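You operate a simulated robot arm through the tools that you are given. There is no shell and no other tool. Be economical: measure what you need, move in short steps, check, and stop when the job is done.

Carry out the task below with a simulated robot arm. There is one attempt and no reset: what you move stays moved.

Task
Crimp the ferrule on the yellow hose end and stand it in the green parts tray.
Fine: set the dial to the size on the hose; one stroke only.

Only the result counts: the job must be done as asked and must still hold three seconds after the hand-in. Knocking over, shifting, dropping, spilling or breaking anything else fails it.

Robot
A 6-joint arm with a two-finger parallel gripper, fixed in place. Base frame: the origin is at the foot of the arm, x ahead of it, y to its left, z up; the work surface is at about z = 0. Units: cm, rad, N and s.
With the tool pointing down near the work surface it reaches from about 12 to 50 cm from the base axis. Its first joint turns from -1.257 to 1.257 rad. Payload 0.65 kg.
The TCP is the grasp point between the finger pads, 2.5 cm short of the fingertips. In the tool frame z runs along the fingers and y along their closing line. Largest opening 7.6 cm; finger width 1.8, thickness 1; the body of the gripper, 3.6 by 7.8 cm, starts 4.5 cm behind the TCP.
Orientation is that of the tool frame in the base frame, as [roll, pitch, yaw] about the fixed x, y, z axes, in that order (R = Rz(yaw) Ry(pitch) Rx(roll)). With the fingers straight down and closing along the base's y, the tool's x points along the base's -x, its y along +y and its z along -z.

Tools
- The arm moves only by the tool drive_tool. Its argument "rows" is text: rows parted by semicolons, each of 7 numbers parted by spaces: the turn, a rotation vector about the base's x, y, z in rad, then the shift along the base's x, y, z in cm, then the opening, from 0 (shut) to 1 (fully open). In form: ax ay az dx dy dz jaw; .... A call has 1 to 8 rows; each row shifts and turns the commanded pose from where the row before left it. Rows are played at 5 a second. More than 5 cm and 0.15 rad between two rows, or a gripper value outside its range, and nothing of the call is played. A pose out of reach is approached as far as the arm can. The call stops where the force on the tool passes 40 N (or 10 N more than at its start, if that is more) or the arm is blocked; 0.2 s more then pass. Each finger travels about 10.8 cm/s and halts on what it meets, pressing with about 34 N; the grip force reading is that of the motor and also rises with nothing between the fingers. The clock runs only during rows and for 0.2 s after the last one: add rows that do not move to give the fingers time. It gives the time, the measured TCP pose, the force on the tool (base axes), the opening and the grip force at its end, in the units of the frame above (readings bear some noise).
- Cameras (640 x 400 px; columns grow to the right, rows downward): "scene" is fixed at [7.6, 29.42, 40.72]; the picture's right is [-0.51, -0.86, 0.00], its down [-0.47, 0.28, -0.83] and it looks along [0.72, -0.43, -0.55] (base axes); focal length 214 px, centre (320, 200). "wrist" rides on the gripper at [-2.8, 0, -4.5] in the tool frame; the picture's right is [0.00, -1.00, 0.00], its down [0.97, 0.00, -0.24] and it looks along [0.24, 0.00, 0.97] (tool axes); focal length 218 px, centre (320, 200). There is no depth. A picture from a camera that has moved, and an enlarged one, comes with that camera's place and axes in the base frame and with its lens.
- capture(camera): a new picture of that camera. It takes no simulated time.
- close_up(camera, box): a new picture of the part [left, top, right, bottom] of that camera's present view, enlarged. It takes no simulated time.
- hand_in(): hands the job in; it is judged then, once.

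Go step by step. Nothing tells you positions but the pictures and the camera data: compare them with the known pose of the tool, close in by small moves and look again before you grip or let go. The budget is 120 turns and 76 pictures, counting those below and the enlarged ones. Unless the task says otherwise, let go and move clear before handing in, and close with one line.

The tools are called as a command line: name --argument value ..., lists and objects as JSON in quotes. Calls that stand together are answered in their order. drive_tool: Moves the arm, as the interface text tells. Its arguments: {"type":"object","properties":{"rows":{"type":"string"}},"required":["rows"]} The other tools are called the same way: capture (camera) takes a picture; close_up (camera, box) takes an enlarged picture of a part of a camera's view; hand_in () hands the job in.

At the start:

```text
time_s: 0.0
tool_pos: [25.03, 7.33, 33.75]
ee_rot: [-3.14, 0.004, 3.139]
wrist_force: [0.4, -0.3, 0.3]
gripper_width: 7.6
grip_force: 0.1
```

scene: 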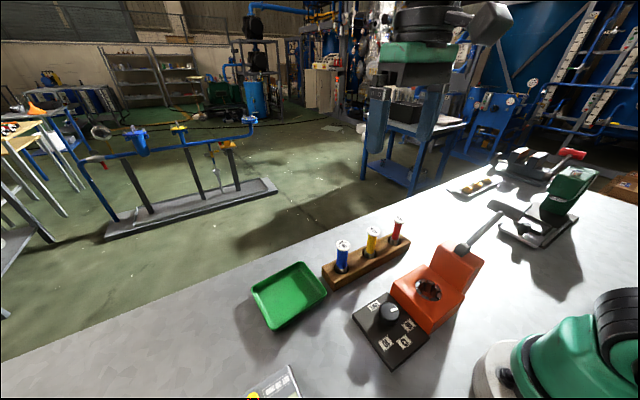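
wrist: 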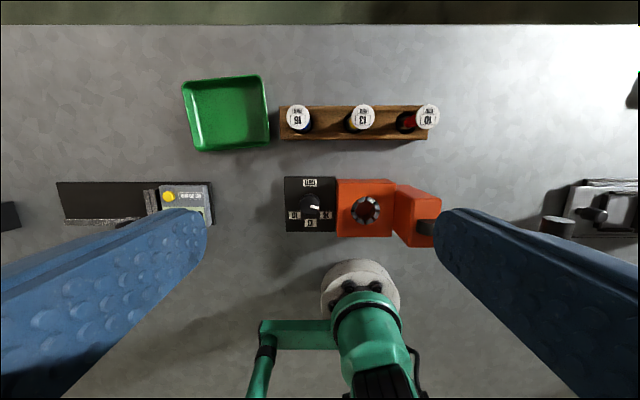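

I see a green tray, a wooden rack with three hose ends (blue, yellow, red), and an orange crimper with a dial block and a lever. I'll look closer at each one.

close_up --camera "wrist" --box '[260, 80, 460, 250]'

close_up --camera "scene" --box '[320, 200, 520, 380]'

close_up --camera "wrist" --box '[270, 165, 350, 245]'

```text
2.35 times, centred on (360, 165) of wrist
camera zoom: at [28.01, 7.16, 38.23], right [0.0, -1.0, 0.0], down [-0.97, 0.0, 0.24], along [-0.24, 0.0, -0.97], focal length 514 px, centre (226, 282)
```

zoom: 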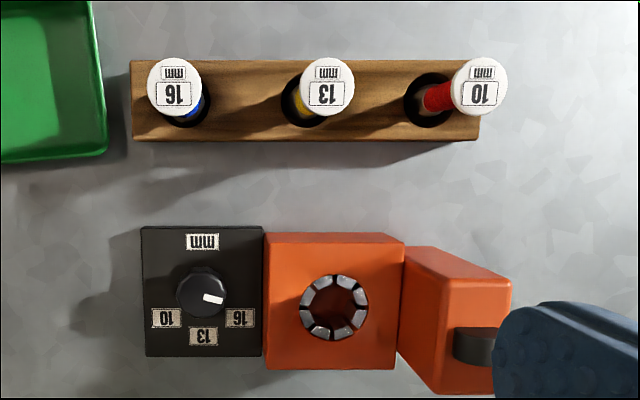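

```text
2.22 times, centred on (420, 290) of scene
camera zoom: at [7.6, 29.42, 40.72], right [-0.51, -0.86, 0.0], down [-0.47, 0.28, -0.83], along [0.72, -0.43, -0.55], focal length 477 px, centre (98, 0)
```

zoom: 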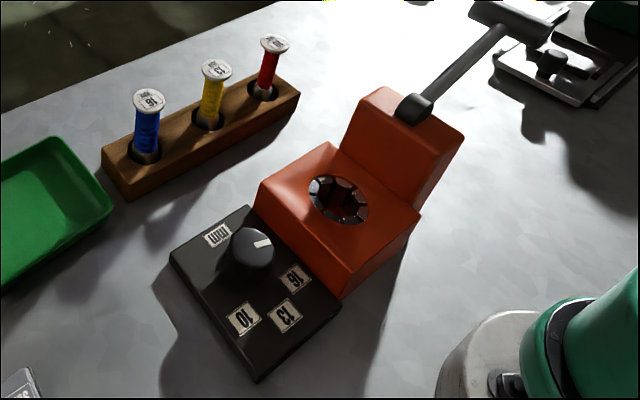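

```text
5.00 times, centred on (310, 205) of wrist
camera zoom: at [28.01, 7.16, 38.23], right [0.0, -1.0, 0.0], down [-0.97, 0.0, 0.24], along [-0.24, 0.0, -0.97], focal length 1091 px, centre (370, 175)
```

zoom: 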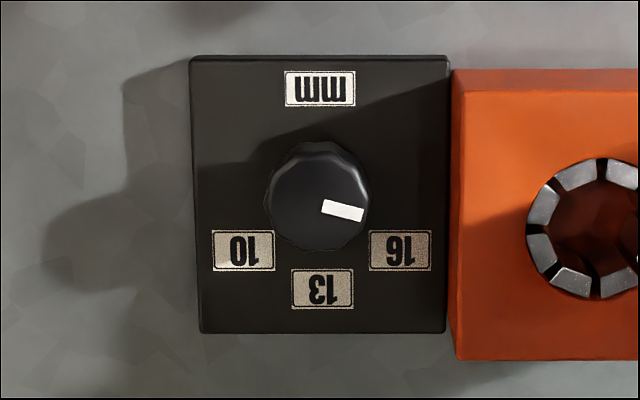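

From the two views I put the knob top at about (19.0, 8.8, 5.0), the yellow cap, marked 13 mm, at (31.5, 2.0, 10.3) and the die hole at (18.1, 0, 5.2). The pointer now sits near 16, so I'll move above the knob for a closer look.

drive_tool --rows "0 0 0 -1.5 0.4 -4.5 0.6; 0 0 0 -1.5 0.4 -4.5 0.6; 0 0 0 -1.5 0.4 -4.5 0.6; 0 0 0 -1.5 0.3 -4.5 0.6; 0 0 0 0 0 0 0.6"

capture --camera "wrist"

capture --camera "scene"

```text
time_s: 1.2
tool_pos: [19.2, 8.77, 15.72]
ee_rot: [3.14, 0.002, 3.14]
wrist_force: [0.2, -0.4, 0.1]
gripper_width: 4.57
grip_force: 0.0
```

```text
70 pictures are left
camera wrist: at [22.04, 8.56, 20.25], right [0.0, -1.0, 0.0], down [-0.97, 0.0, 0.24], along [-0.24, 0.0, -0.97], focal length 218 px, centre (320, 200)
```

wrist: 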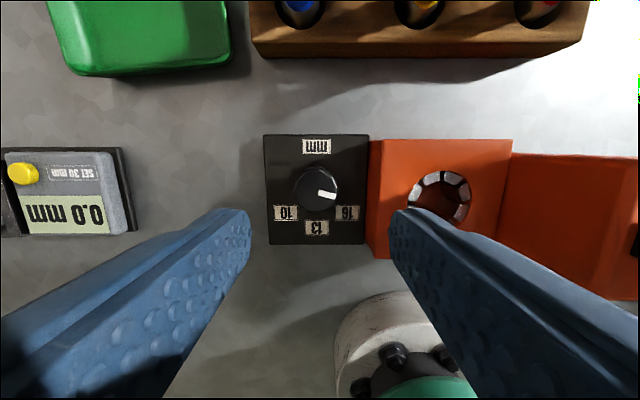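

```text
69 pictures are left
```

scene: 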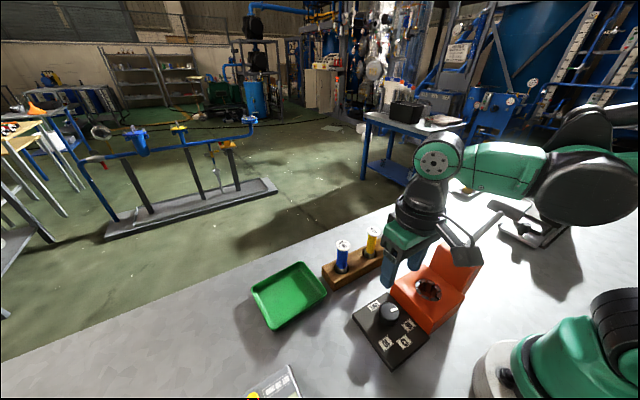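

The knob is directly under the TCP, at about (19.1, 8.8). I'll pre-rotate +0.6 rad, lower over it, and check before gripping.

drive_tool --rows "0 0 0.15 0 0 -2.5 0.6; 0 0 0.15 0 0 -2.5 0.6; 0 0 0.15 0 0 -2.2 0.6; 0 0 0.15 0 0 -1.5 0.6; 0 0 0 0 0 -1.2 0.6; 0 0 0 0 0 0 0.6"

capture --camera "wrist"

close_up --camera "scene" --box '[320, 200, 520, 380]'

```text
time_s: 2.6
tool_pos: [19.4, 8.77, 5.85]
ee_rot: [-3.141, 0.003, -2.543]
wrist_force: [0.3, 0.1, 1.0]
gripper_width: 4.58
grip_force: 0.0
```

```text
68 pictures are left
camera wrist: at [21.55, 10.24, 10.43], right [0.56, -0.83, 0.0], down [-0.8, -0.55, 0.24], along [-0.2, -0.13, -0.97], focal length 218 px, centre (320, 200)
```

wrist: 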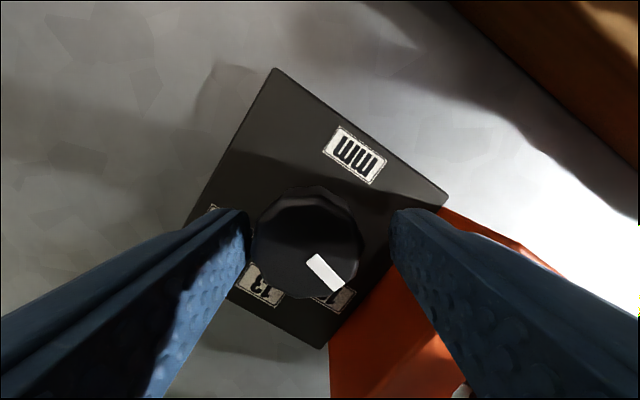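

```text
2.22 times, centred on (420, 290) of scene
camera zoom: at [7.6, 29.42, 40.72], right [-0.51, -0.86, 0.0], down [-0.47, 0.28, -0.83], along [0.72, -0.43, -0.55], focal length 477 px, centre (98, 0)
```

zoom: 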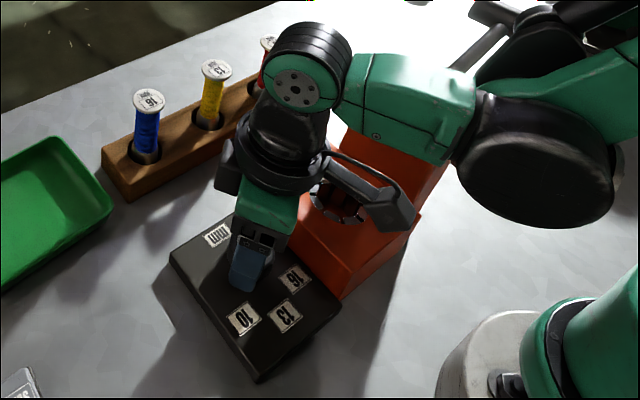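

The knob centre is about 0.3 cm off the finger midline. I'll shift over it, close, and then turn clockwise.

drive_tool --rows "0 0 0 -0.25 0.25 -0.2 0.6; 0 0 0 0 0 0 0.6; 0 0 0 0 0 0 0.35; 0 0 0 0 0 0 0.33; 0 0 0 0 0 0 0.33"

capture --camera "wrist"

```text
time_s: 3.8
tool_pos: [18.92, 9.13, 5.59]
ee_rot: [3.141, 0.003, -2.543]
wrist_force: [-10.2, 13.9, -17.3]
gripper_width: 3.34
grip_force: 45.2
```

```text
66 pictures are left
camera wrist: at [21.25, 10.49, 10.19], right [0.56, -0.83, 0.0], down [-0.8, -0.55, 0.24], along [-0.2, -0.13, -0.97], focal length 218 px, centre (320, 200)
```

wrist: 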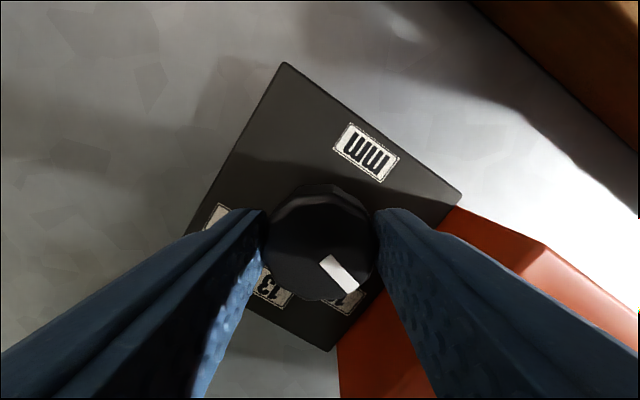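

The grip holds the knob, but there's about 17 N of side force. I'll relieve that by shifting slightly along the force before turning.

drive_tool --rows "0 0 0 -0.05 0.08 0.05 0.36; 0 0 0 0 0 0 0.36; 0 0 0 0 0 0 0.36"

```text
time_s: 4.6
tool_pos: [18.83, 9.06, 5.73]
ee_rot: [-3.139, 0.001, -2.544]
wrist_force: [4.2, -14.4, -25.2]
gripper_width: 3.31
grip_force: 45.2
```

drive_tool --rows "0 0 0 0.02 -0.04 -0.07 0.36; 0 0 0 0 0 0 0.36; 0 0 0 0 0 0 0.36"

```text
time_s: 5.4
tool_pos: [18.97, 9.09, 5.59]
ee_rot: [-3.14, 0.004, -2.544]
wrist_force: [4.6, -13.9, 26.1]
gripper_width: 3.33
grip_force: 45.2
```

The contact is stiff but the forces are moderate. I'll start turning clockwise.

drive_tool --rows "0 0 0 0 0 0.035 0.36; 0 0 -0.1 0 0 0 0.36; 0 0 -0.1 0 0 0 0.36; 0 0 -0.1 0 0 0 0.36; 0 0 0 0 0 0 0.36"

capture --camera "wrist"

```text
time_s: 6.6
tool_pos: [19.03, 9.02, 5.81]
ee_rot: [-3.14, 0.002, -2.844]
wrist_force: [14.9, -15.5, -19.5]
gripper_width: 3.36
grip_force: 44.4
```

```text
65 pictures are left
camera wrist: at [21.62, 9.72, 10.22], right [0.29, -0.96, 0.0], down [-0.93, -0.28, 0.24], along [-0.23, -0.07, -0.97], focal length 218 px, centre (320, 200)
```

wrist: 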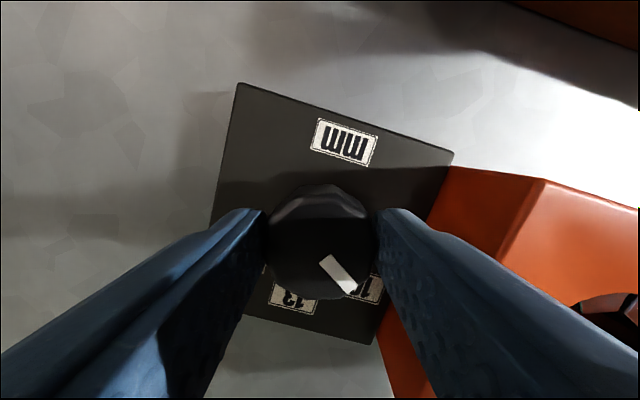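

The knob turns with the fingers and the plate stays put, so I'll continue.

drive_tool --rows "0 0 -0.13 0 0 -0.02 0.36; 0 0 -0.13 0 0 0 0.36; 0 0 -0.13 0 0 0 0.36; 0 0 -0.13 0 0 0 0.36; 0 0 -0.13 0 0 0 0.36; 0 0 -0.13 0 0 0 0.36; 0 0 -0.13 0 0 0 0.36; 0 0 0 0 0 0 0.36"

capture --camera "wrist"

```text
time_s: 8.3
tool_pos: [18.79, 9.06, 5.69]
ee_rot: [-3.137, 0.005, 2.531]
wrist_force: [1.8, -4.5, -5.0]
gripper_width: 3.31
grip_force: 44.6
stopped in row 8: the force on the tool passed its limit (the readings are from after the stop); the commanded pose is now the measured one
```

```text
64 pictures are left
camera wrist: at [21.14, 7.28, 10.16], right [-0.57, -0.82, 0.0], down [-0.79, 0.56, 0.24], along [-0.2, 0.13, -0.97], focal length 218 px, centre (320, 200)
```

wrist: 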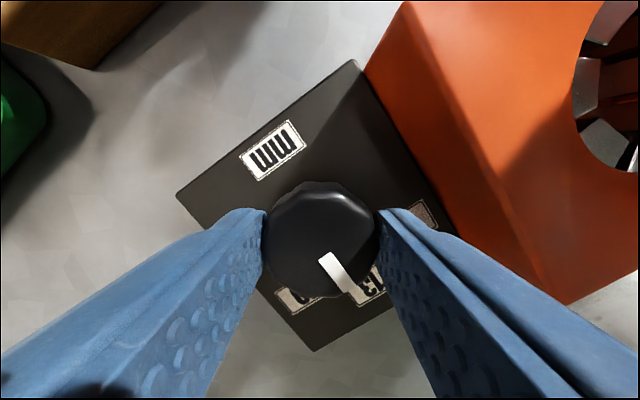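

The pointer looks to be at or near 13. I'll release, rise and check it from above.

drive_tool --rows "0 0 0 0 0 0 0.6; 0 0 0 0 0 0 0.6; 0 0 0.15 0 0 3 0.6; 0 0 0.15 0 0 4 0.6; 0 0 0.15 0 0 4 0.6; 0 0 0.15 0 0 2 0.6; 0 0 0 0 0 0 0.6"

close_up --camera "wrist" --box '[250, 120, 390, 260]'

```text
time_s: 9.9
tool_pos: [18.89, 9.06, 18.52]
ee_rot: [-3.138, 0.003, 3.131]
wrist_force: [-0.2, -0.1, 0.7]
gripper_width: 4.56
grip_force: 0.0
```

```text
2.86 times, centred on (320, 190) of wrist
camera zoom: at [21.57, 8.8, 23.08], right [-0.01, -1.0, 0.0], down [-0.97, 0.01, 0.24], along [-0.24, 0.0, -0.97], focal length 624 px, centre (320, 229)
```

zoom: 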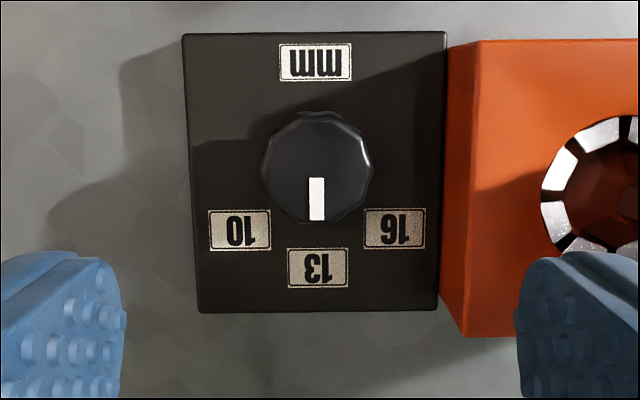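

The pointer is exactly on 13. Next I'll move up and to the right to inspect the lever and find room around the yellow hose.

drive_tool --rows "0 0 0 1 -3 4 0.6; 0 0 0 1 -4 3 0.6; 0 0 0 1 -4 3 0.6; 0 0 0 0 -4 2 0.6; 0 0 0 0 -3 1 0.6; 0 0 0 0 0 0 0.6"

capture --camera "wrist"

capture --camera "scene"

```text
refused: row 1 steps farther than a row can; nothing moved
```

```text
62 pictures are left
camera wrist: at [21.57, 8.8, 23.08], right [-0.01, -1.0, 0.0], down [-0.97, 0.01, 0.24], along [-0.24, 0.0, -0.97], focal length 218 px, centre (320, 200)
```

wrist: 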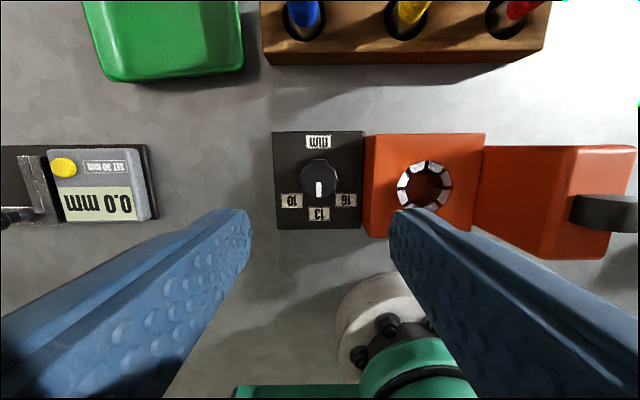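

```text
61 pictures are left
```

scene: 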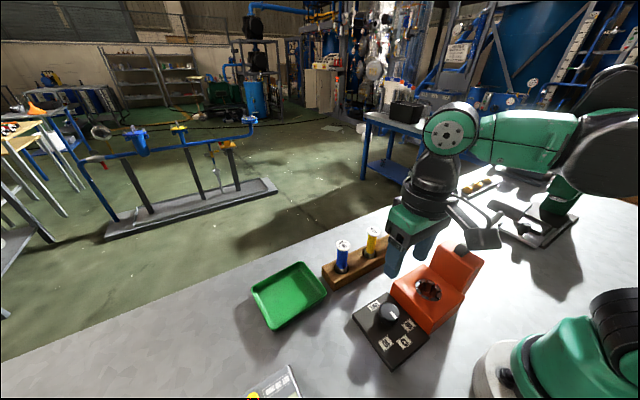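

drive_tool --rows "0 0 0 1 -3 3.5 0.6; 0 0 0 1 -3.5 3 0.6; 0 0 0 1 -3.5 3 0.6; 0 0 0 0 -4 1.5 0.6; 0 0 0 0 -4 1 0.6; 0 0 0 0 0 0 0.6"

capture --camera "wrist"

capture --camera "scene"

```text
time_s: 11.3
tool_pos: [21.64, -8.91, 30.8]
ee_rot: [-3.138, 0.003, 3.131]
wrist_force: [0.8, -0.3, -0.6]
gripper_width: 4.53
grip_force: 0.1
```

```text
60 pictures are left
camera wrist: at [24.42, -9.11, 35.27], right [-0.01, -1.0, 0.0], down [-0.97, 0.01, 0.24], along [-0.24, 0.0, -0.97], focal length 218 px, centre (320, 200)
```

wrist: 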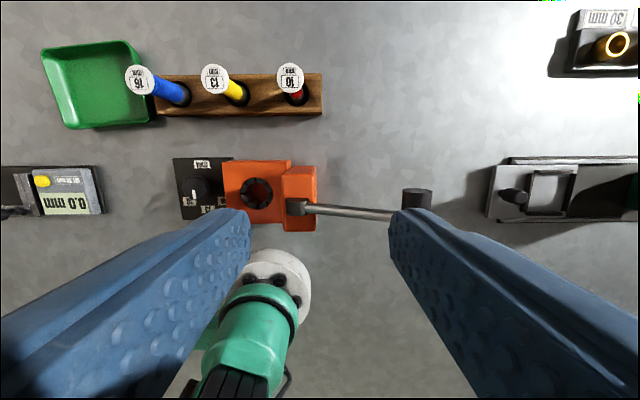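

```text
59 pictures are left
```

scene: 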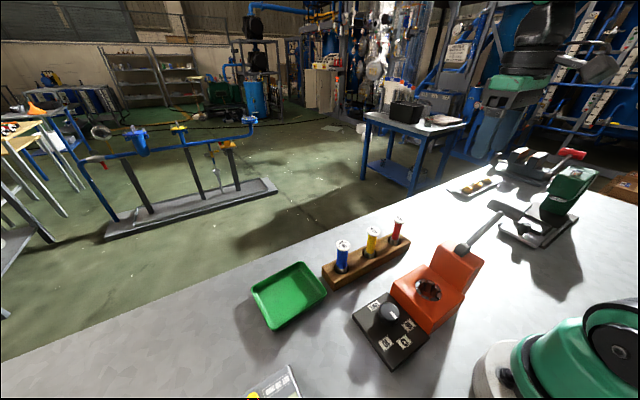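

close_up --camera "scene" --box '[430, 170, 560, 270]'

close_up --camera "wrist" --box '[270, 150, 450, 260]'

```text
4.00 times, centred on (495, 220) of scene
camera zoom: at [7.6, 29.42, 40.72], right [-0.51, -0.86, 0.0], down [-0.47, 0.28, -0.83], along [0.72, -0.43, -0.55], focal length 858 px, centre (-380, 120)
```

zoom: 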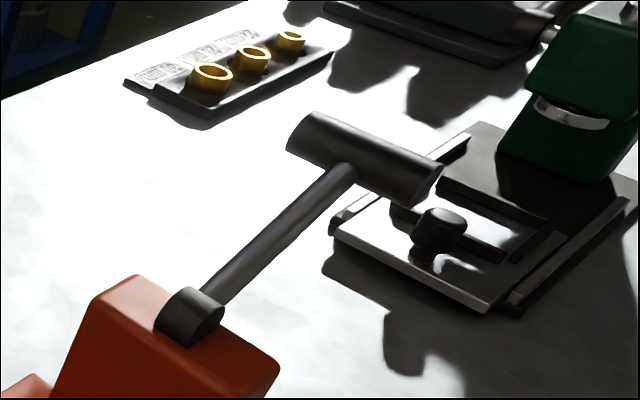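

```text
3.56 times, centred on (360, 205) of wrist
camera zoom: at [24.42, -9.11, 35.27], right [-0.01, -1.0, 0.0], down [-0.97, 0.01, 0.24], along [-0.24, 0.0, -0.97], focal length 776 px, centre (178, 182)
```

zoom: 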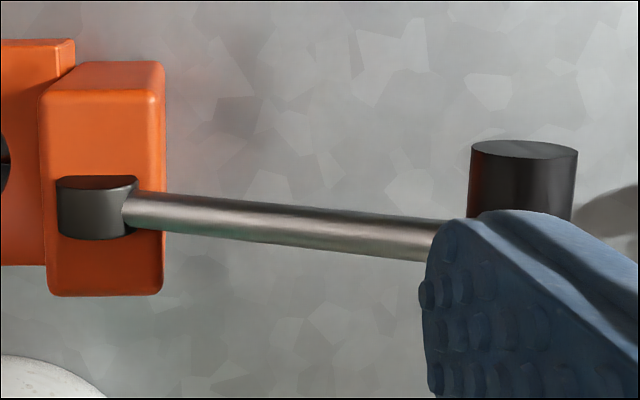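

The lever has a T-bar at about (17.9, -17.3, 17.2) and its pivot at (18, -6.3, 12.5). Before picking the yellow hose I'll take a closer look at it.

close_up --camera "scene" --box '[320, 205, 420, 290]'

close_up --camera "scene" --box '[390, 235, 490, 335]'

```text
4.71 times, centred on (370, 248) of scene
camera zoom: at [7.6, 29.42, 40.72], right [-0.51, -0.86, 0.0], down [-0.47, 0.28, -0.83], along [0.72, -0.43, -0.55], focal length 1009 px, centre (85, -24)
```

zoom: 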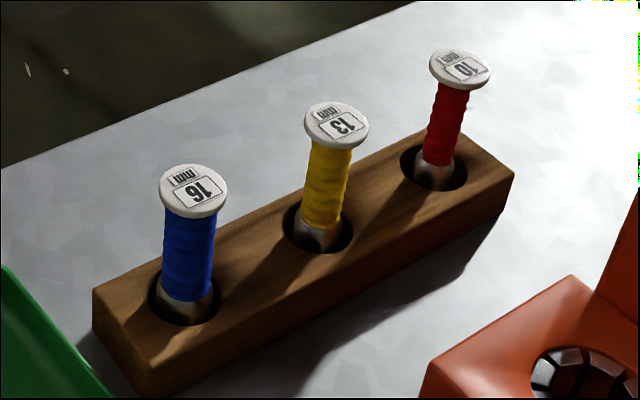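

```text
4.00 times, centred on (440, 285) of scene
camera zoom: at [7.6, 29.42, 40.72], right [-0.51, -0.86, 0.0], down [-0.47, 0.28, -0.83], along [0.72, -0.43, -0.55], focal length 858 px, centre (-160, -140)
```

zoom: 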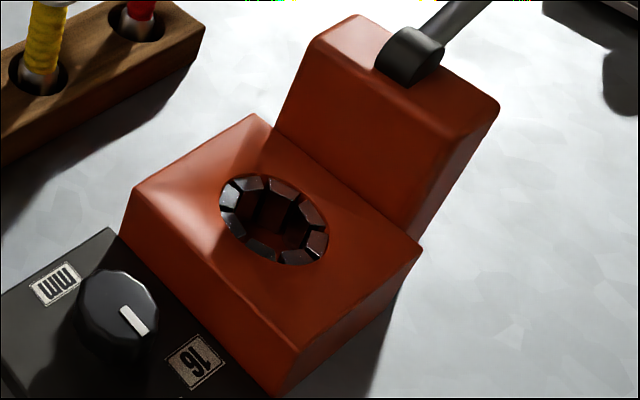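

The yellow hose has a white flange (about 2.9 cm) on top and its silver ferrule down in the rack. I'll hover above it and check the alignment.

drive_tool --rows "0 0 0 1.6 1.8 -2.4 0.6; 0 0 0 1.6 1.8 -2.4 0.6; 0 0 0 1.6 1.8 -2.4 0.6; 0 0 0 1.6 1.8 -2.4 0.6; 0 0 0 1.6 1.9 -2.4 0.6; 0 0 0 1.7 1.9 -2.4 0.6; 0 0 0 0 0 0 0.6"

capture --camera "wrist"

```text
time_s: 12.9
tool_pos: [31.46, 1.83, 16.2]
ee_rot: [-3.138, 0.002, 3.13]
wrist_force: [-0.6, -0.4, 0.2]
gripper_width: 4.6
grip_force: 0.1
```

```text
54 pictures are left
camera wrist: at [34.23, 1.73, 20.83], right [-0.01, -1.0, 0.0], down [-0.97, 0.01, 0.24], along [-0.24, 0.0, -0.97], focal length 218 px, centre (320, 200)
```

wrist: 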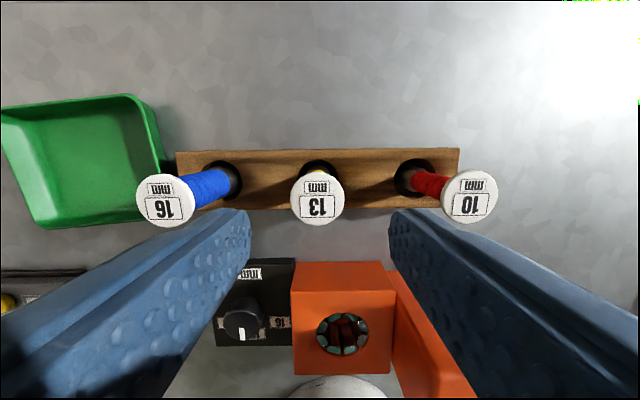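

The cap is centred between the fingers. I'll lower to the flange height.

drive_tool --rows "0 0 0 0.08 0.06 -2.5 0.6; 0 0 0 0 0 -2.5 0.6; 0 0 0 0 0 -1.6 0.6; 0 0 0 0 0 0 0.6"

capture --camera "wrist"

close_up --camera "scene" --box '[320, 195, 430, 285]'

```text
time_s: 13.9
tool_pos: [31.65, 2.05, 9.76]
ee_rot: [-3.139, 0.002, 3.129]
wrist_force: [0.2, -0.3, -0.6]
gripper_width: 4.56
grip_force: 0.0
```

```text
53 pictures are left
camera wrist: at [34.35, 1.85, 14.22], right [-0.01, -1.0, 0.0], down [-0.97, 0.01, 0.24], along [-0.24, 0.0, -0.97], focal length 218 px, centre (320, 200)
```

wrist: 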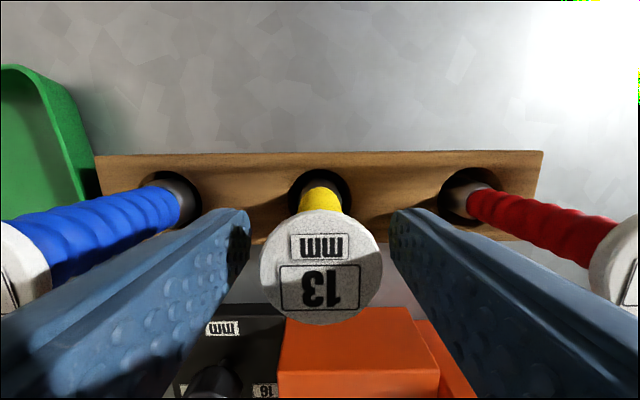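

```text
4.44 times, centred on (375, 240) of scene
camera zoom: at [7.6, 29.42, 40.72], right [-0.51, -0.86, 0.0], down [-0.47, 0.28, -0.83], along [0.72, -0.43, -0.55], focal length 953 px, centre (76, 22)
```

zoom: 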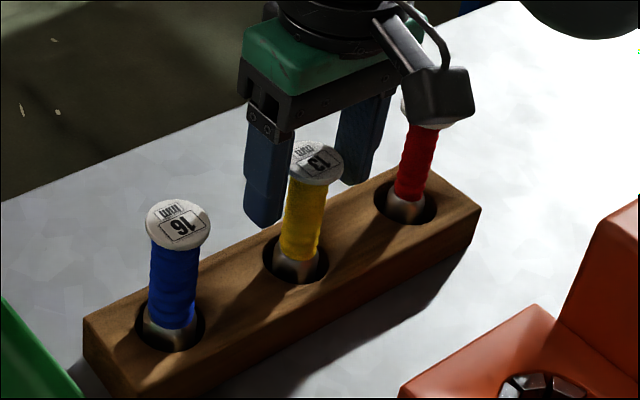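

The flange sits between the pads. I'll nudge slightly forward and close on it.

drive_tool --rows "0 0 0 0.2 0 -0.2 0.6; 0 0 0 0 0 0 0.6; 0 0 0 0 0 0 0.3; 0 0 0 0 0 0 0.3; 0 0 0 0 0 0 0.3"

capture --camera "wrist"

```text
time_s: 15.1
tool_pos: [31.79, 1.94, 9.51]
ee_rot: [-3.138, 0.003, 3.13]
wrist_force: [0.4, 0.4, 0.0]
gripper_width: 2.29
grip_force: 0.1
```

```text
51 pictures are left
camera wrist: at [34.59, 1.84, 14.01], right [-0.01, -1.0, 0.0], down [-0.97, 0.01, 0.24], along [-0.24, 0.0, -0.97], focal length 218 px, centre (320, 200)
```

wrist: 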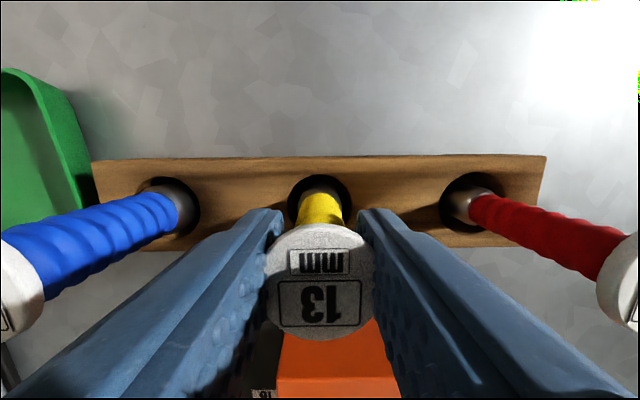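

The fingers reached the commanded width without any force. I'll close further.

drive_tool --rows "0 0 0 0 0 0 0.2; 0 0 0 0 0 0 0.2; 0 0 0 0 0 0 0.2"

capture --camera "wrist"

close_up --camera "scene" --box '[320, 195, 430, 285]'

```text
time_s: 15.9
tool_pos: [31.78, 2.02, 9.53]
ee_rot: [-3.139, 0.003, 3.129]
wrist_force: [-0.3, 3.1, 2.5]
gripper_width: 1.72
grip_force: 33.9
```

```text
50 pictures are left
camera wrist: at [34.6, 1.86, 14.01], right [-0.01, -1.0, 0.0], down [-0.97, 0.01, 0.24], along [-0.24, 0.0, -0.97], focal length 218 px, centre (320, 200)
```

wrist: 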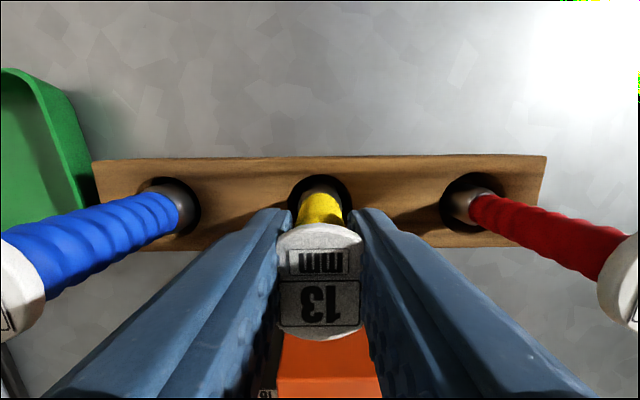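

```text
4.44 times, centred on (375, 240) of scene
camera zoom: at [7.6, 29.42, 40.72], right [-0.51, -0.86, 0.0], down [-0.47, 0.28, -0.83], along [0.72, -0.43, -0.55], focal length 953 px, centre (76, 22)
```

zoom: 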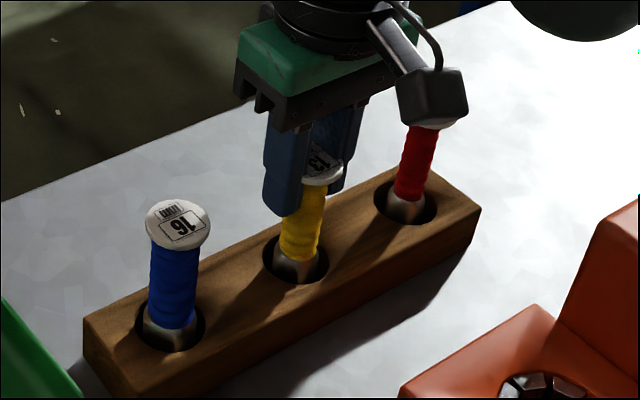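

The jaws hold the hose body at 1.72 cm with 34 N. I'll lift it straight up.

drive_tool --rows "0 0 0 0 0 0.8 0.15; 0 0 0 0 0 1.5 0.15; 0 0 0 0 0 2.5 0.15; 0 0 0 0 0 3 0.15; 0 0 0 0 0 3 0.15; 0 0 0 0 0 0 0.15"

capture --camera "scene"

capture --camera "wrist"

```text
time_s: 17.3
tool_pos: [32.01, 1.92, 20.36]
ee_rot: [-3.138, 0.003, 3.13]
wrist_force: [0.0, 0.1, -1.3]
gripper_width: 1.69
grip_force: 34.4
```

```text
48 pictures are left
```

scene: 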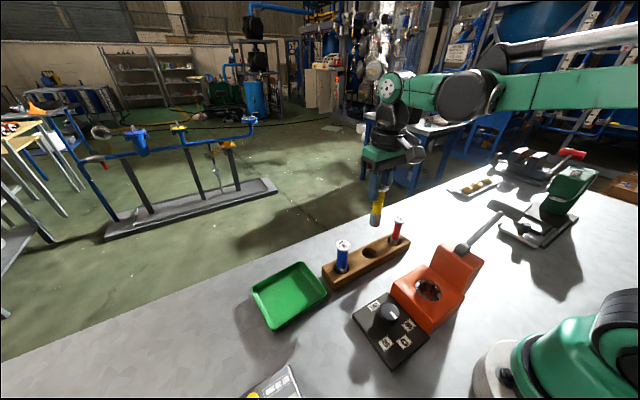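

```text
47 pictures are left
camera wrist: at [34.73, 1.85, 24.93], right [-0.01, -1.0, 0.0], down [-0.97, 0.01, 0.24], along [-0.24, 0.0, -0.97], focal length 218 px, centre (320, 200)
```

wrist: 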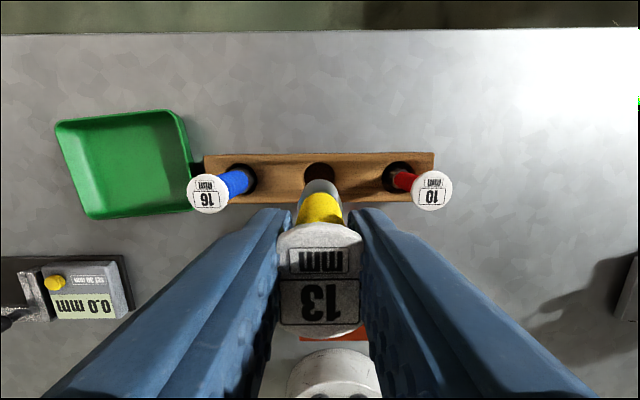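

close_up --camera "scene" --box '[345, 165, 425, 245]'

```text
5.00 times, centred on (385, 205) of scene
camera zoom: at [7.6, 29.42, 40.72], right [-0.51, -0.86, 0.0], down [-0.47, 0.28, -0.83], along [0.72, -0.43, -0.55], focal length 1072 px, centre (-5, 175)
```

zoom: 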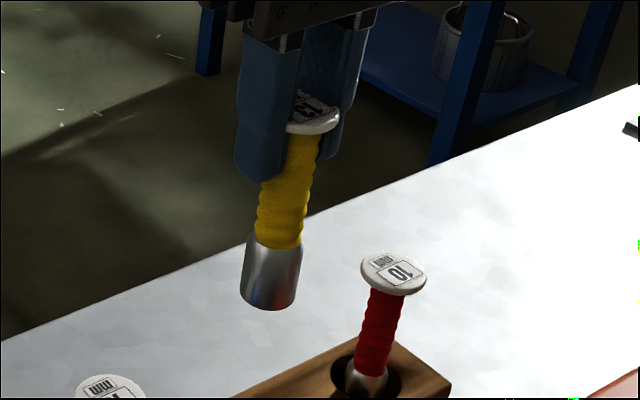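

The hose hangs vertically, with the ferrule bottom about 8.3 cm below the TCP. I'll carry it over the die, which averages out to (18.2, 0) across the views.

drive_tool --rows "0 0 0 -3.4 -0.5 0 0.15; 0 0 0 -3.4 -0.5 0 0.15; 0 0 0 -3.4 -0.5 -1 0.15; 0 0 0 -3.3 -0.4 -2 0.15; 0 0 0 0 0 0 0.15; 0 0 0 0 0 0 0.15"

close_up --camera "scene" --box '[370, 200, 490, 320]'

capture --camera "wrist"

```text
time_s: 18.7
tool_pos: [18.23, 0.26, 17.23]
ee_rot: [-3.138, 0.005, 3.128]
wrist_force: [0.2, -0.6, -1.6]
gripper_width: 1.7
grip_force: 34.0
```

```text
3.33 times, centred on (430, 260) of scene
camera zoom: at [7.6, 29.42, 40.72], right [-0.51, -0.86, 0.0], down [-0.47, 0.28, -0.83], along [0.72, -0.43, -0.55], focal length 715 px, centre (-47, 0)
```

zoom: 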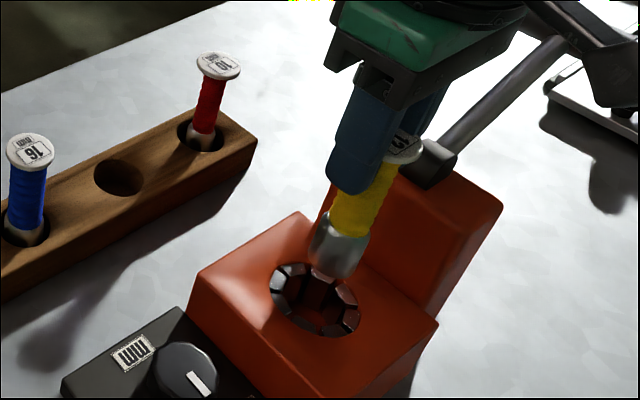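

```text
44 pictures are left
camera wrist: at [21.05, 0.13, 21.69], right [-0.01, -1.0, 0.0], down [-0.97, 0.01, 0.24], along [-0.24, 0.0, -0.97], focal length 218 px, centre (320, 200)
```

wrist: 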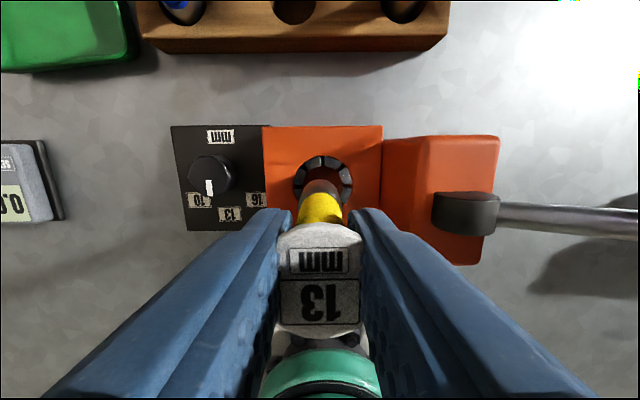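

The ferrule bottom is slightly toward the base (about 0.4 cm) and 0.2 cm to the left of the hole. I'll correct with a small tilt and shift, lower a little, and check.

drive_tool --rows "0 -0.05 0 0 -0.2 -1 0.15; 0 0 0 0 0 -1.2 0.15; 0 0 0 0 0 0 0.15"

close_up --camera "scene" --box '[390, 230, 470, 310]'

close_up --camera "wrist" --box '[240, 110, 400, 260]'

```text
time_s: 19.5
tool_pos: [18.25, 0.08, 14.89]
ee_rot: [-3.136, 0.055, 3.13]
wrist_force: [0.4, 1.2, -0.9]
gripper_width: 1.71
grip_force: 33.8
```

```text
5.00 times, centred on (430, 270) of scene
camera zoom: at [7.6, 29.42, 40.72], right [-0.51, -0.86, 0.0], down [-0.47, 0.28, -0.83], along [0.72, -0.43, -0.55], focal length 1072 px, centre (-230, -150)
```

zoom: 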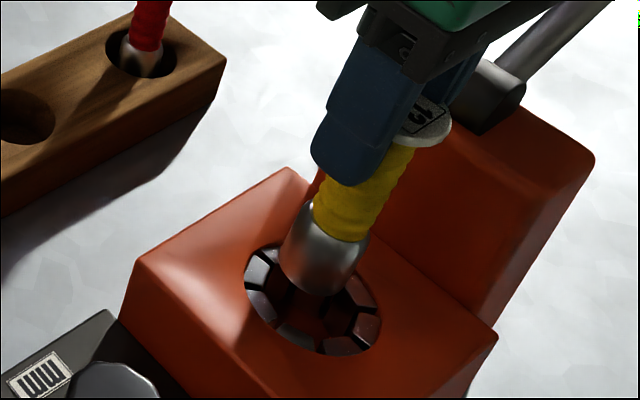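

```text
2.67 times, centred on (320, 185) of wrist
camera zoom: at [20.81, -0.08, 19.58], right [-0.01, -1.0, 0.0], down [-0.98, 0.01, 0.19], along [-0.19, 0.0, -0.98], focal length 582 px, centre (320, 240)
```

zoom: 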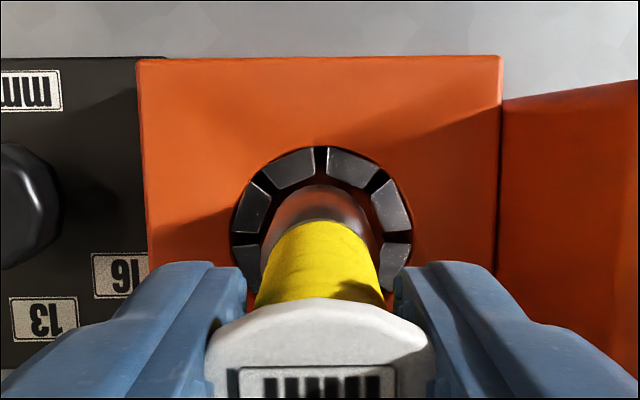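

The alignment now looks good. I'll lower in small steps into the die with a 0.1 cm shift to the right.

drive_tool --rows "0 0 0 0 -0.1 -0.8 0.15; 0 0 0 0 0 -0.8 0.15; 0 0 0 0 0 -0.5 0.15; 0 0 0 0 0 0 0.15"

close_up --camera "scene" --box '[390, 230, 470, 310]'

close_up --camera "wrist" --box '[240, 110, 400, 260]'

```text
time_s: 20.5
tool_pos: [18.22, -0.14, 12.89]
ee_rot: [-3.14, 0.054, 3.13]
wrist_force: [-1.0, -0.3, -1.6]
gripper_width: 1.69
grip_force: 33.7
```

```text
5.00 times, centred on (430, 270) of scene
camera zoom: at [7.6, 29.42, 40.72], right [-0.51, -0.86, 0.0], down [-0.47, 0.28, -0.83], along [0.72, -0.43, -0.55], focal length 1072 px, centre (-230, -150)
```

zoom: 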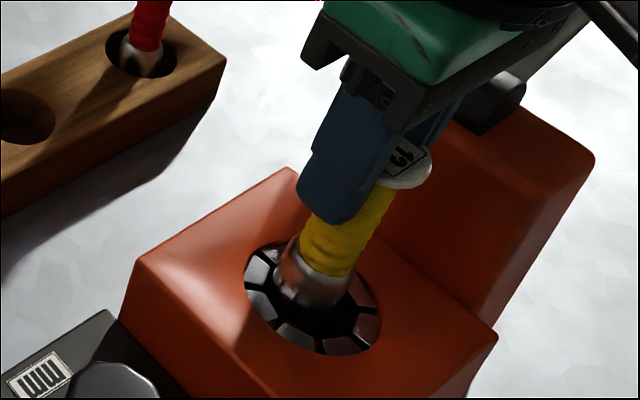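

```text
2.67 times, centred on (320, 185) of wrist
camera zoom: at [20.82, -0.25, 17.52], right [-0.01, -1.0, 0.0], down [-0.98, 0.01, 0.19], along [-0.19, 0.0, -0.98], focal length 582 px, centre (320, 240)
```

zoom: 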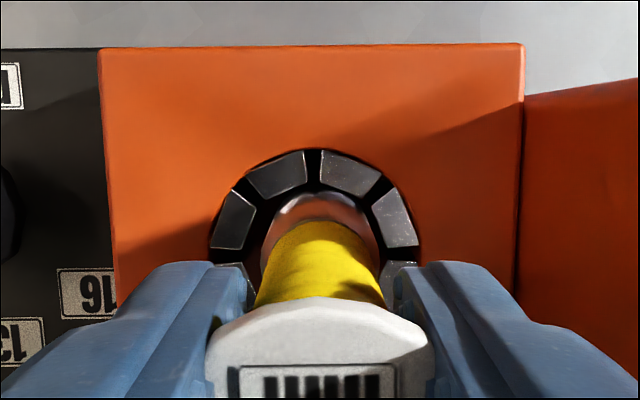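

drive_tool --rows "0 0 0 0 0 -0.6 0.15; 0 0 0 0 0 -0.6 0.15; 0 0 0 0 0 -0.6 0.15; 0 0 0 0 0 0 0.15"

close_up --camera "scene" --box '[390, 230, 470, 310]'

```text
time_s: 21.5
tool_pos: [18.3, -0.31, 11.13]
ee_rot: [-3.138, 0.054, 3.131]
wrist_force: [-0.3, -0.5, -1.2]
gripper_width: 1.73
grip_force: 33.5
```

```text
5.00 times, centred on (430, 270) of scene
camera zoom: at [7.6, 29.42, 40.72], right [-0.51, -0.86, 0.0], down [-0.47, 0.28, -0.83], along [0.72, -0.43, -0.55], focal length 1072 px, centre (-230, -150)
```

zoom: 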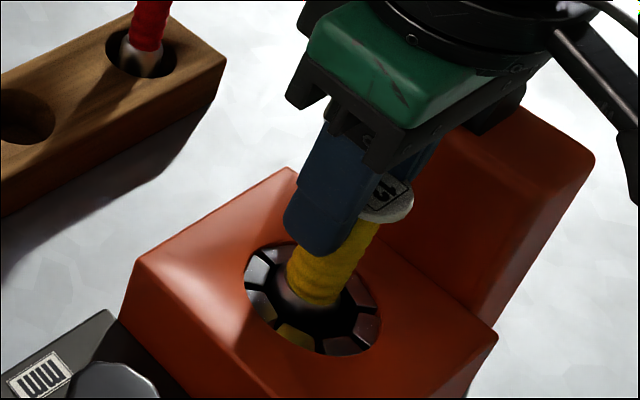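

The ferrule is inside the die with no contact force yet. I'll continue down until it bottoms.

drive_tool --rows "0 0 0 0 0 -0.5 0.15; 0 0 0 0 0 -0.4 0.15; 0 0 0 0 0 -0.3 0.15; 0 0 0 0 0 0 0.15"

close_up --camera "scene" --box '[390, 230, 470, 310]'

```text
time_s: 21.9
tool_pos: [18.38, -0.19, 10.91]
ee_rot: [-3.14, 0.056, 3.127]
wrist_force: [0.1, 0.7, 6.5]
gripper_width: 1.72
grip_force: 34.0
stopped in row 1: the force on the tool passed its limit (the readings are from after the stop); the commanded pose is now the measured one
```

```text
5.00 times, centred on (430, 270) of scene
camera zoom: at [7.6, 29.42, 40.72], right [-0.51, -0.86, 0.0], down [-0.47, 0.28, -0.83], along [0.72, -0.43, -0.55], focal length 1072 px, centre (-230, -150)
```

zoom: 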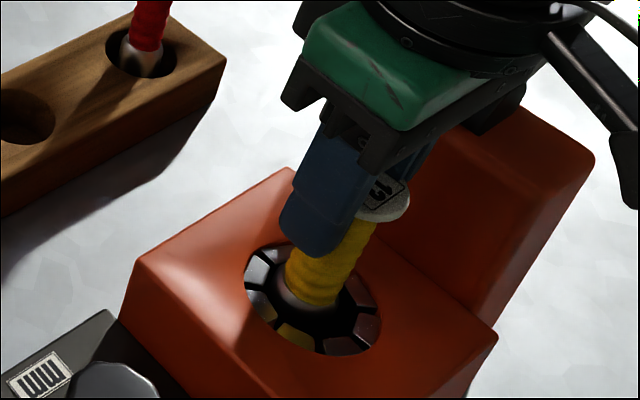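

It's bottomed, with a purely vertical contact force. I'll release gently and look.

drive_tool --rows "0 0 0 0 0 0 0.3; 0 0 0 0 0 0 0.42; 0 0 0 0 0 0 0.42"

capture --camera "wrist"

close_up --camera "scene" --box '[390, 210, 490, 310]'

```text
time_s: 22.7
tool_pos: [18.34, -0.17, 10.91]
ee_rot: [-3.137, 0.053, 3.131]
wrist_force: [0.1, 0.2, -0.2]
gripper_width: 3.18
grip_force: 0.0
```

```text
37 pictures are left
camera wrist: at [20.94, -0.29, 15.58], right [-0.01, -1.0, 0.0], down [-0.98, 0.01, 0.19], along [-0.19, 0.0, -0.98], focal length 218 px, centre (320, 200)
```

wrist: 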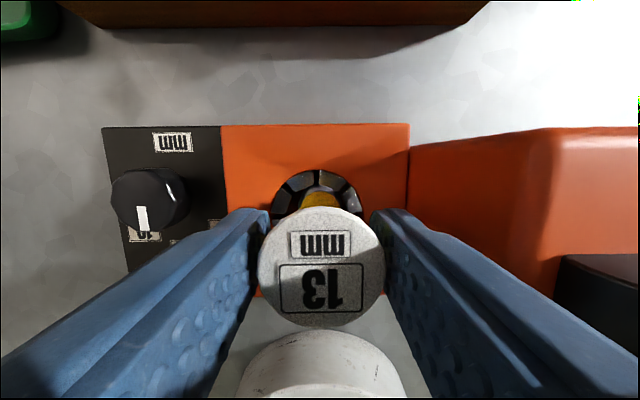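

```text
4.00 times, centred on (440, 260) of scene
camera zoom: at [7.6, 29.42, 40.72], right [-0.51, -0.86, 0.0], down [-0.47, 0.28, -0.83], along [0.72, -0.43, -0.55], focal length 858 px, centre (-160, -40)
```

zoom: 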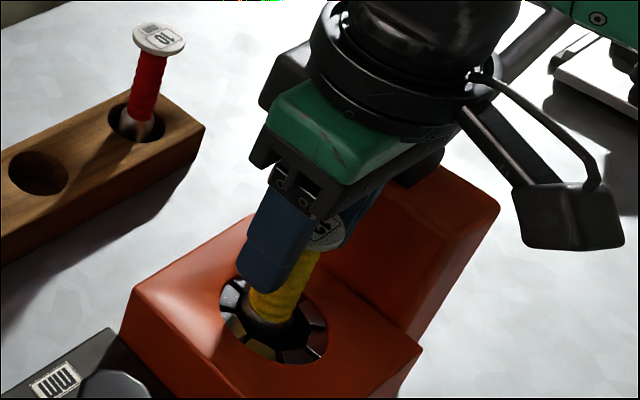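

The hose stands in the die. I'll rise clear of it.

drive_tool --rows "0 0 0 0 0 0 0.5; 0 0 0 0 0 1.5 0.5; 0 0 0 0 0 3 0.5; 0 0.05 0 0 0 4 0.5; 0 0 0 0 0 4 0.4; 0 0 0 0 0 0 0.3"

capture --camera "wrist"

close_up --camera "scene" --box '[390, 190, 530, 310]'

```text
time_s: 24.1
tool_pos: [18.38, -0.35, 23.38]
ee_rot: [-3.137, 0.005, 3.129]
wrist_force: [0.3, 0.3, 1.5]
gripper_width: 2.28
grip_force: 0.0
```

```text
35 pictures are left
camera wrist: at [21.19, -0.4, 27.98], right [-0.01, -1.0, 0.0], down [-0.97, 0.01, 0.24], along [-0.24, 0.0, -0.97], focal length 218 px, centre (320, 200)
```

wrist: 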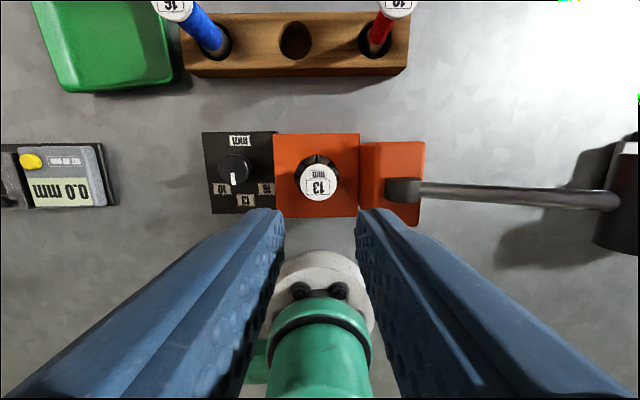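

```text
3.33 times, centred on (460, 250) of scene
camera zoom: at [7.6, 29.42, 40.72], right [-0.51, -0.86, 0.0], down [-0.47, 0.28, -0.83], along [0.72, -0.43, -0.55], focal length 715 px, centre (-147, 33)
```

zoom: 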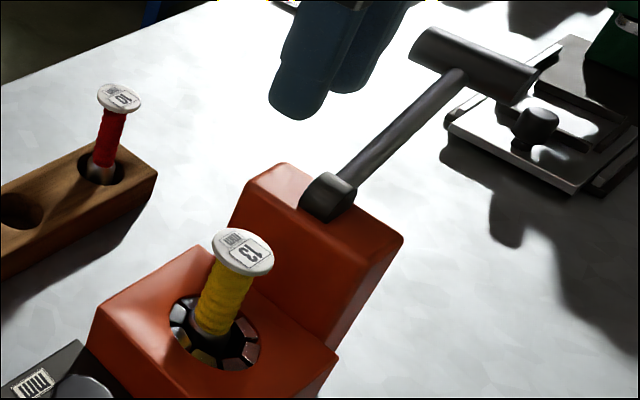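

The hose stands upright in the die. I'll move above the lever's T-bar and look.

drive_tool --rows "0 0 0 0 -3 1.5 0.1; 0 0 0 0 -4 1 0; 0 0 0 0 -4 0 0; 0 0 0 0 -4 0 0; 0 0 0 0 0 0 0"

capture --camera "wrist"

close_up --camera "scene" --box '[410, 150, 570, 280]'

```text
time_s: 25.3
tool_pos: [18.56, -15.18, 25.97]
ee_rot: [-3.136, 0.003, 3.129]
wrist_force: [0.2, 0.0, 0.2]
gripper_width: 0.0
grip_force: 23.5
```

```text
33 pictures are left
camera wrist: at [21.4, -15.32, 30.44], right [-0.01, -1.0, 0.0], down [-0.97, 0.01, 0.24], along [-0.24, 0.0, -0.97], focal length 218 px, centre (320, 200)
```

wrist: 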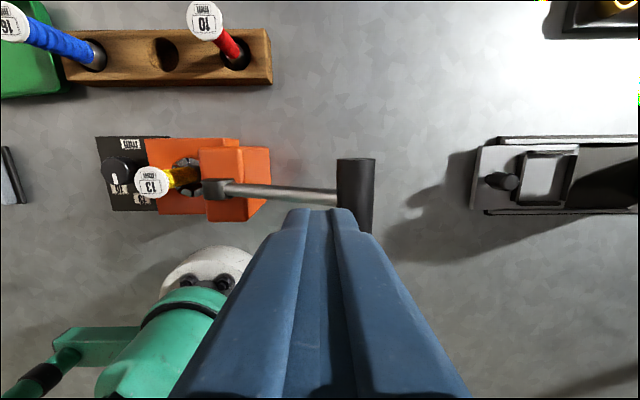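

```text
3.08 times, centred on (490, 215) of scene
camera zoom: at [7.6, 29.42, 40.72], right [-0.51, -0.86, 0.0], down [-0.47, 0.28, -0.83], along [0.72, -0.43, -0.55], focal length 660 px, centre (-203, 154)
```

zoom: 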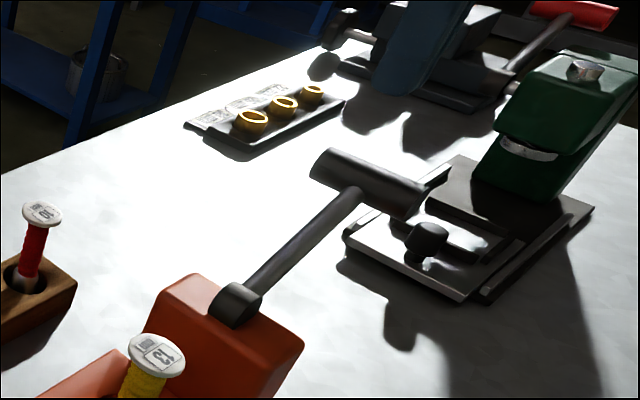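

The T-bar is at y≈-17.4 with its top near z 18.3. I'll place the closed fingers over its middle and press down along its arc.

drive_tool --rows "0 0 0 -0.5 -2.3 -1.5 0; 0 0 0 0 0 -1.5 0; 0 0 0 0 0 -1.2 0; 0 0 0 0 0 0 0"

close_up --camera "scene" --box '[410, 120, 570, 250]'

capture --camera "wrist"

```text
time_s: 26.3
tool_pos: [18.08, -17.26, 21.81]
ee_rot: [-3.136, 0.003, 3.13]
wrist_force: [0.5, 0.2, 0.4]
gripper_width: 0.01
grip_force: 23.6
```

```text
3.08 times, centred on (490, 185) of scene
camera zoom: at [7.6, 29.42, 40.72], right [-0.51, -0.86, 0.0], down [-0.47, 0.28, -0.83], along [0.72, -0.43, -0.55], focal length 660 px, centre (-203, 246)
```

zoom: 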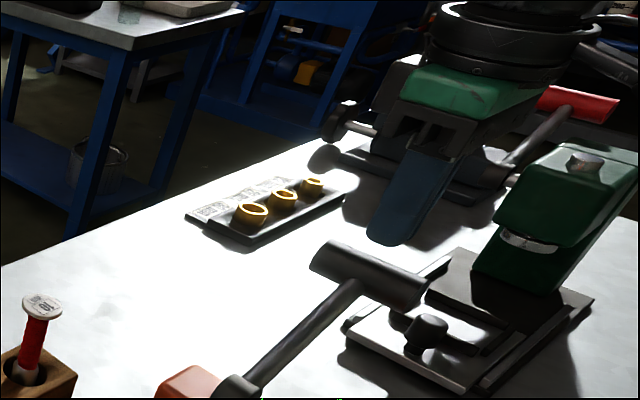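

```text
30 pictures are left
camera wrist: at [20.83, -17.49, 26.25], right [-0.01, -1.0, 0.0], down [-0.97, 0.01, 0.24], along [-0.24, 0.0, -0.97], focal length 218 px, centre (320, 200)
```

wrist: 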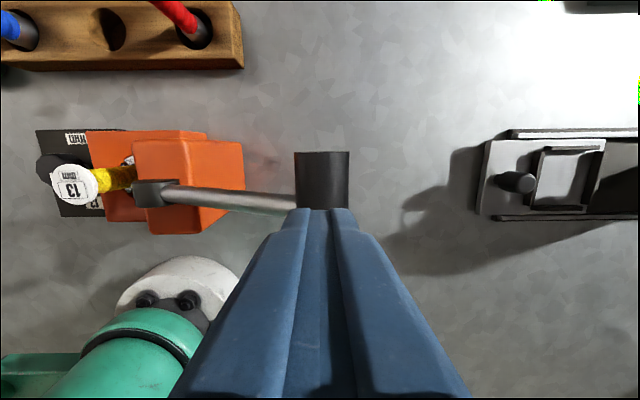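

drive_tool --rows "0 0 0 0 0 -0.8 0; 0 0 0 0 -0.1 -0.8 0; 0 0 0 0 -0.2 -0.8 0; 0 0 0 0 -0.2 -0.8 0; 0 0 0 0 -0.15 -0.8 0; 0 0 0 0 -0.1 -0.8 0; 0 0 0 0 -0.05 -0.8 0"

close_up --camera "scene" --box '[390, 150, 570, 310]'

```text
time_s: 27.9
tool_pos: [17.99, -18.33, 16.03]
ee_rot: [-3.135, 0.003, 3.13]
wrist_force: [0.0, -1.7, 2.7]
gripper_width: 0.0
grip_force: 23.6
```

```text
2.50 times, centred on (480, 230) of scene
camera zoom: at [7.6, 29.42, 40.72], right [-0.51, -0.86, 0.0], down [-0.47, 0.28, -0.83], along [0.72, -0.43, -0.55], focal length 536 px, centre (-80, 125)
```

zoom: 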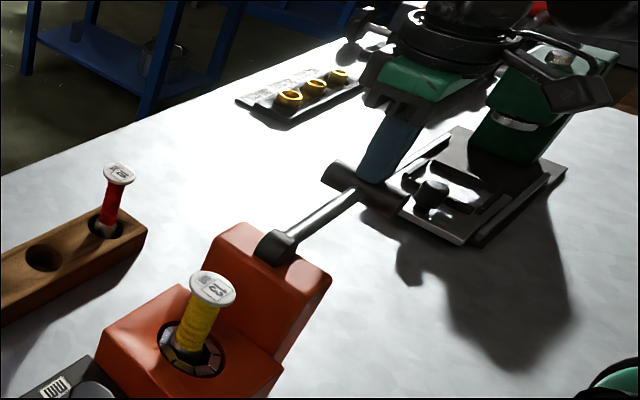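

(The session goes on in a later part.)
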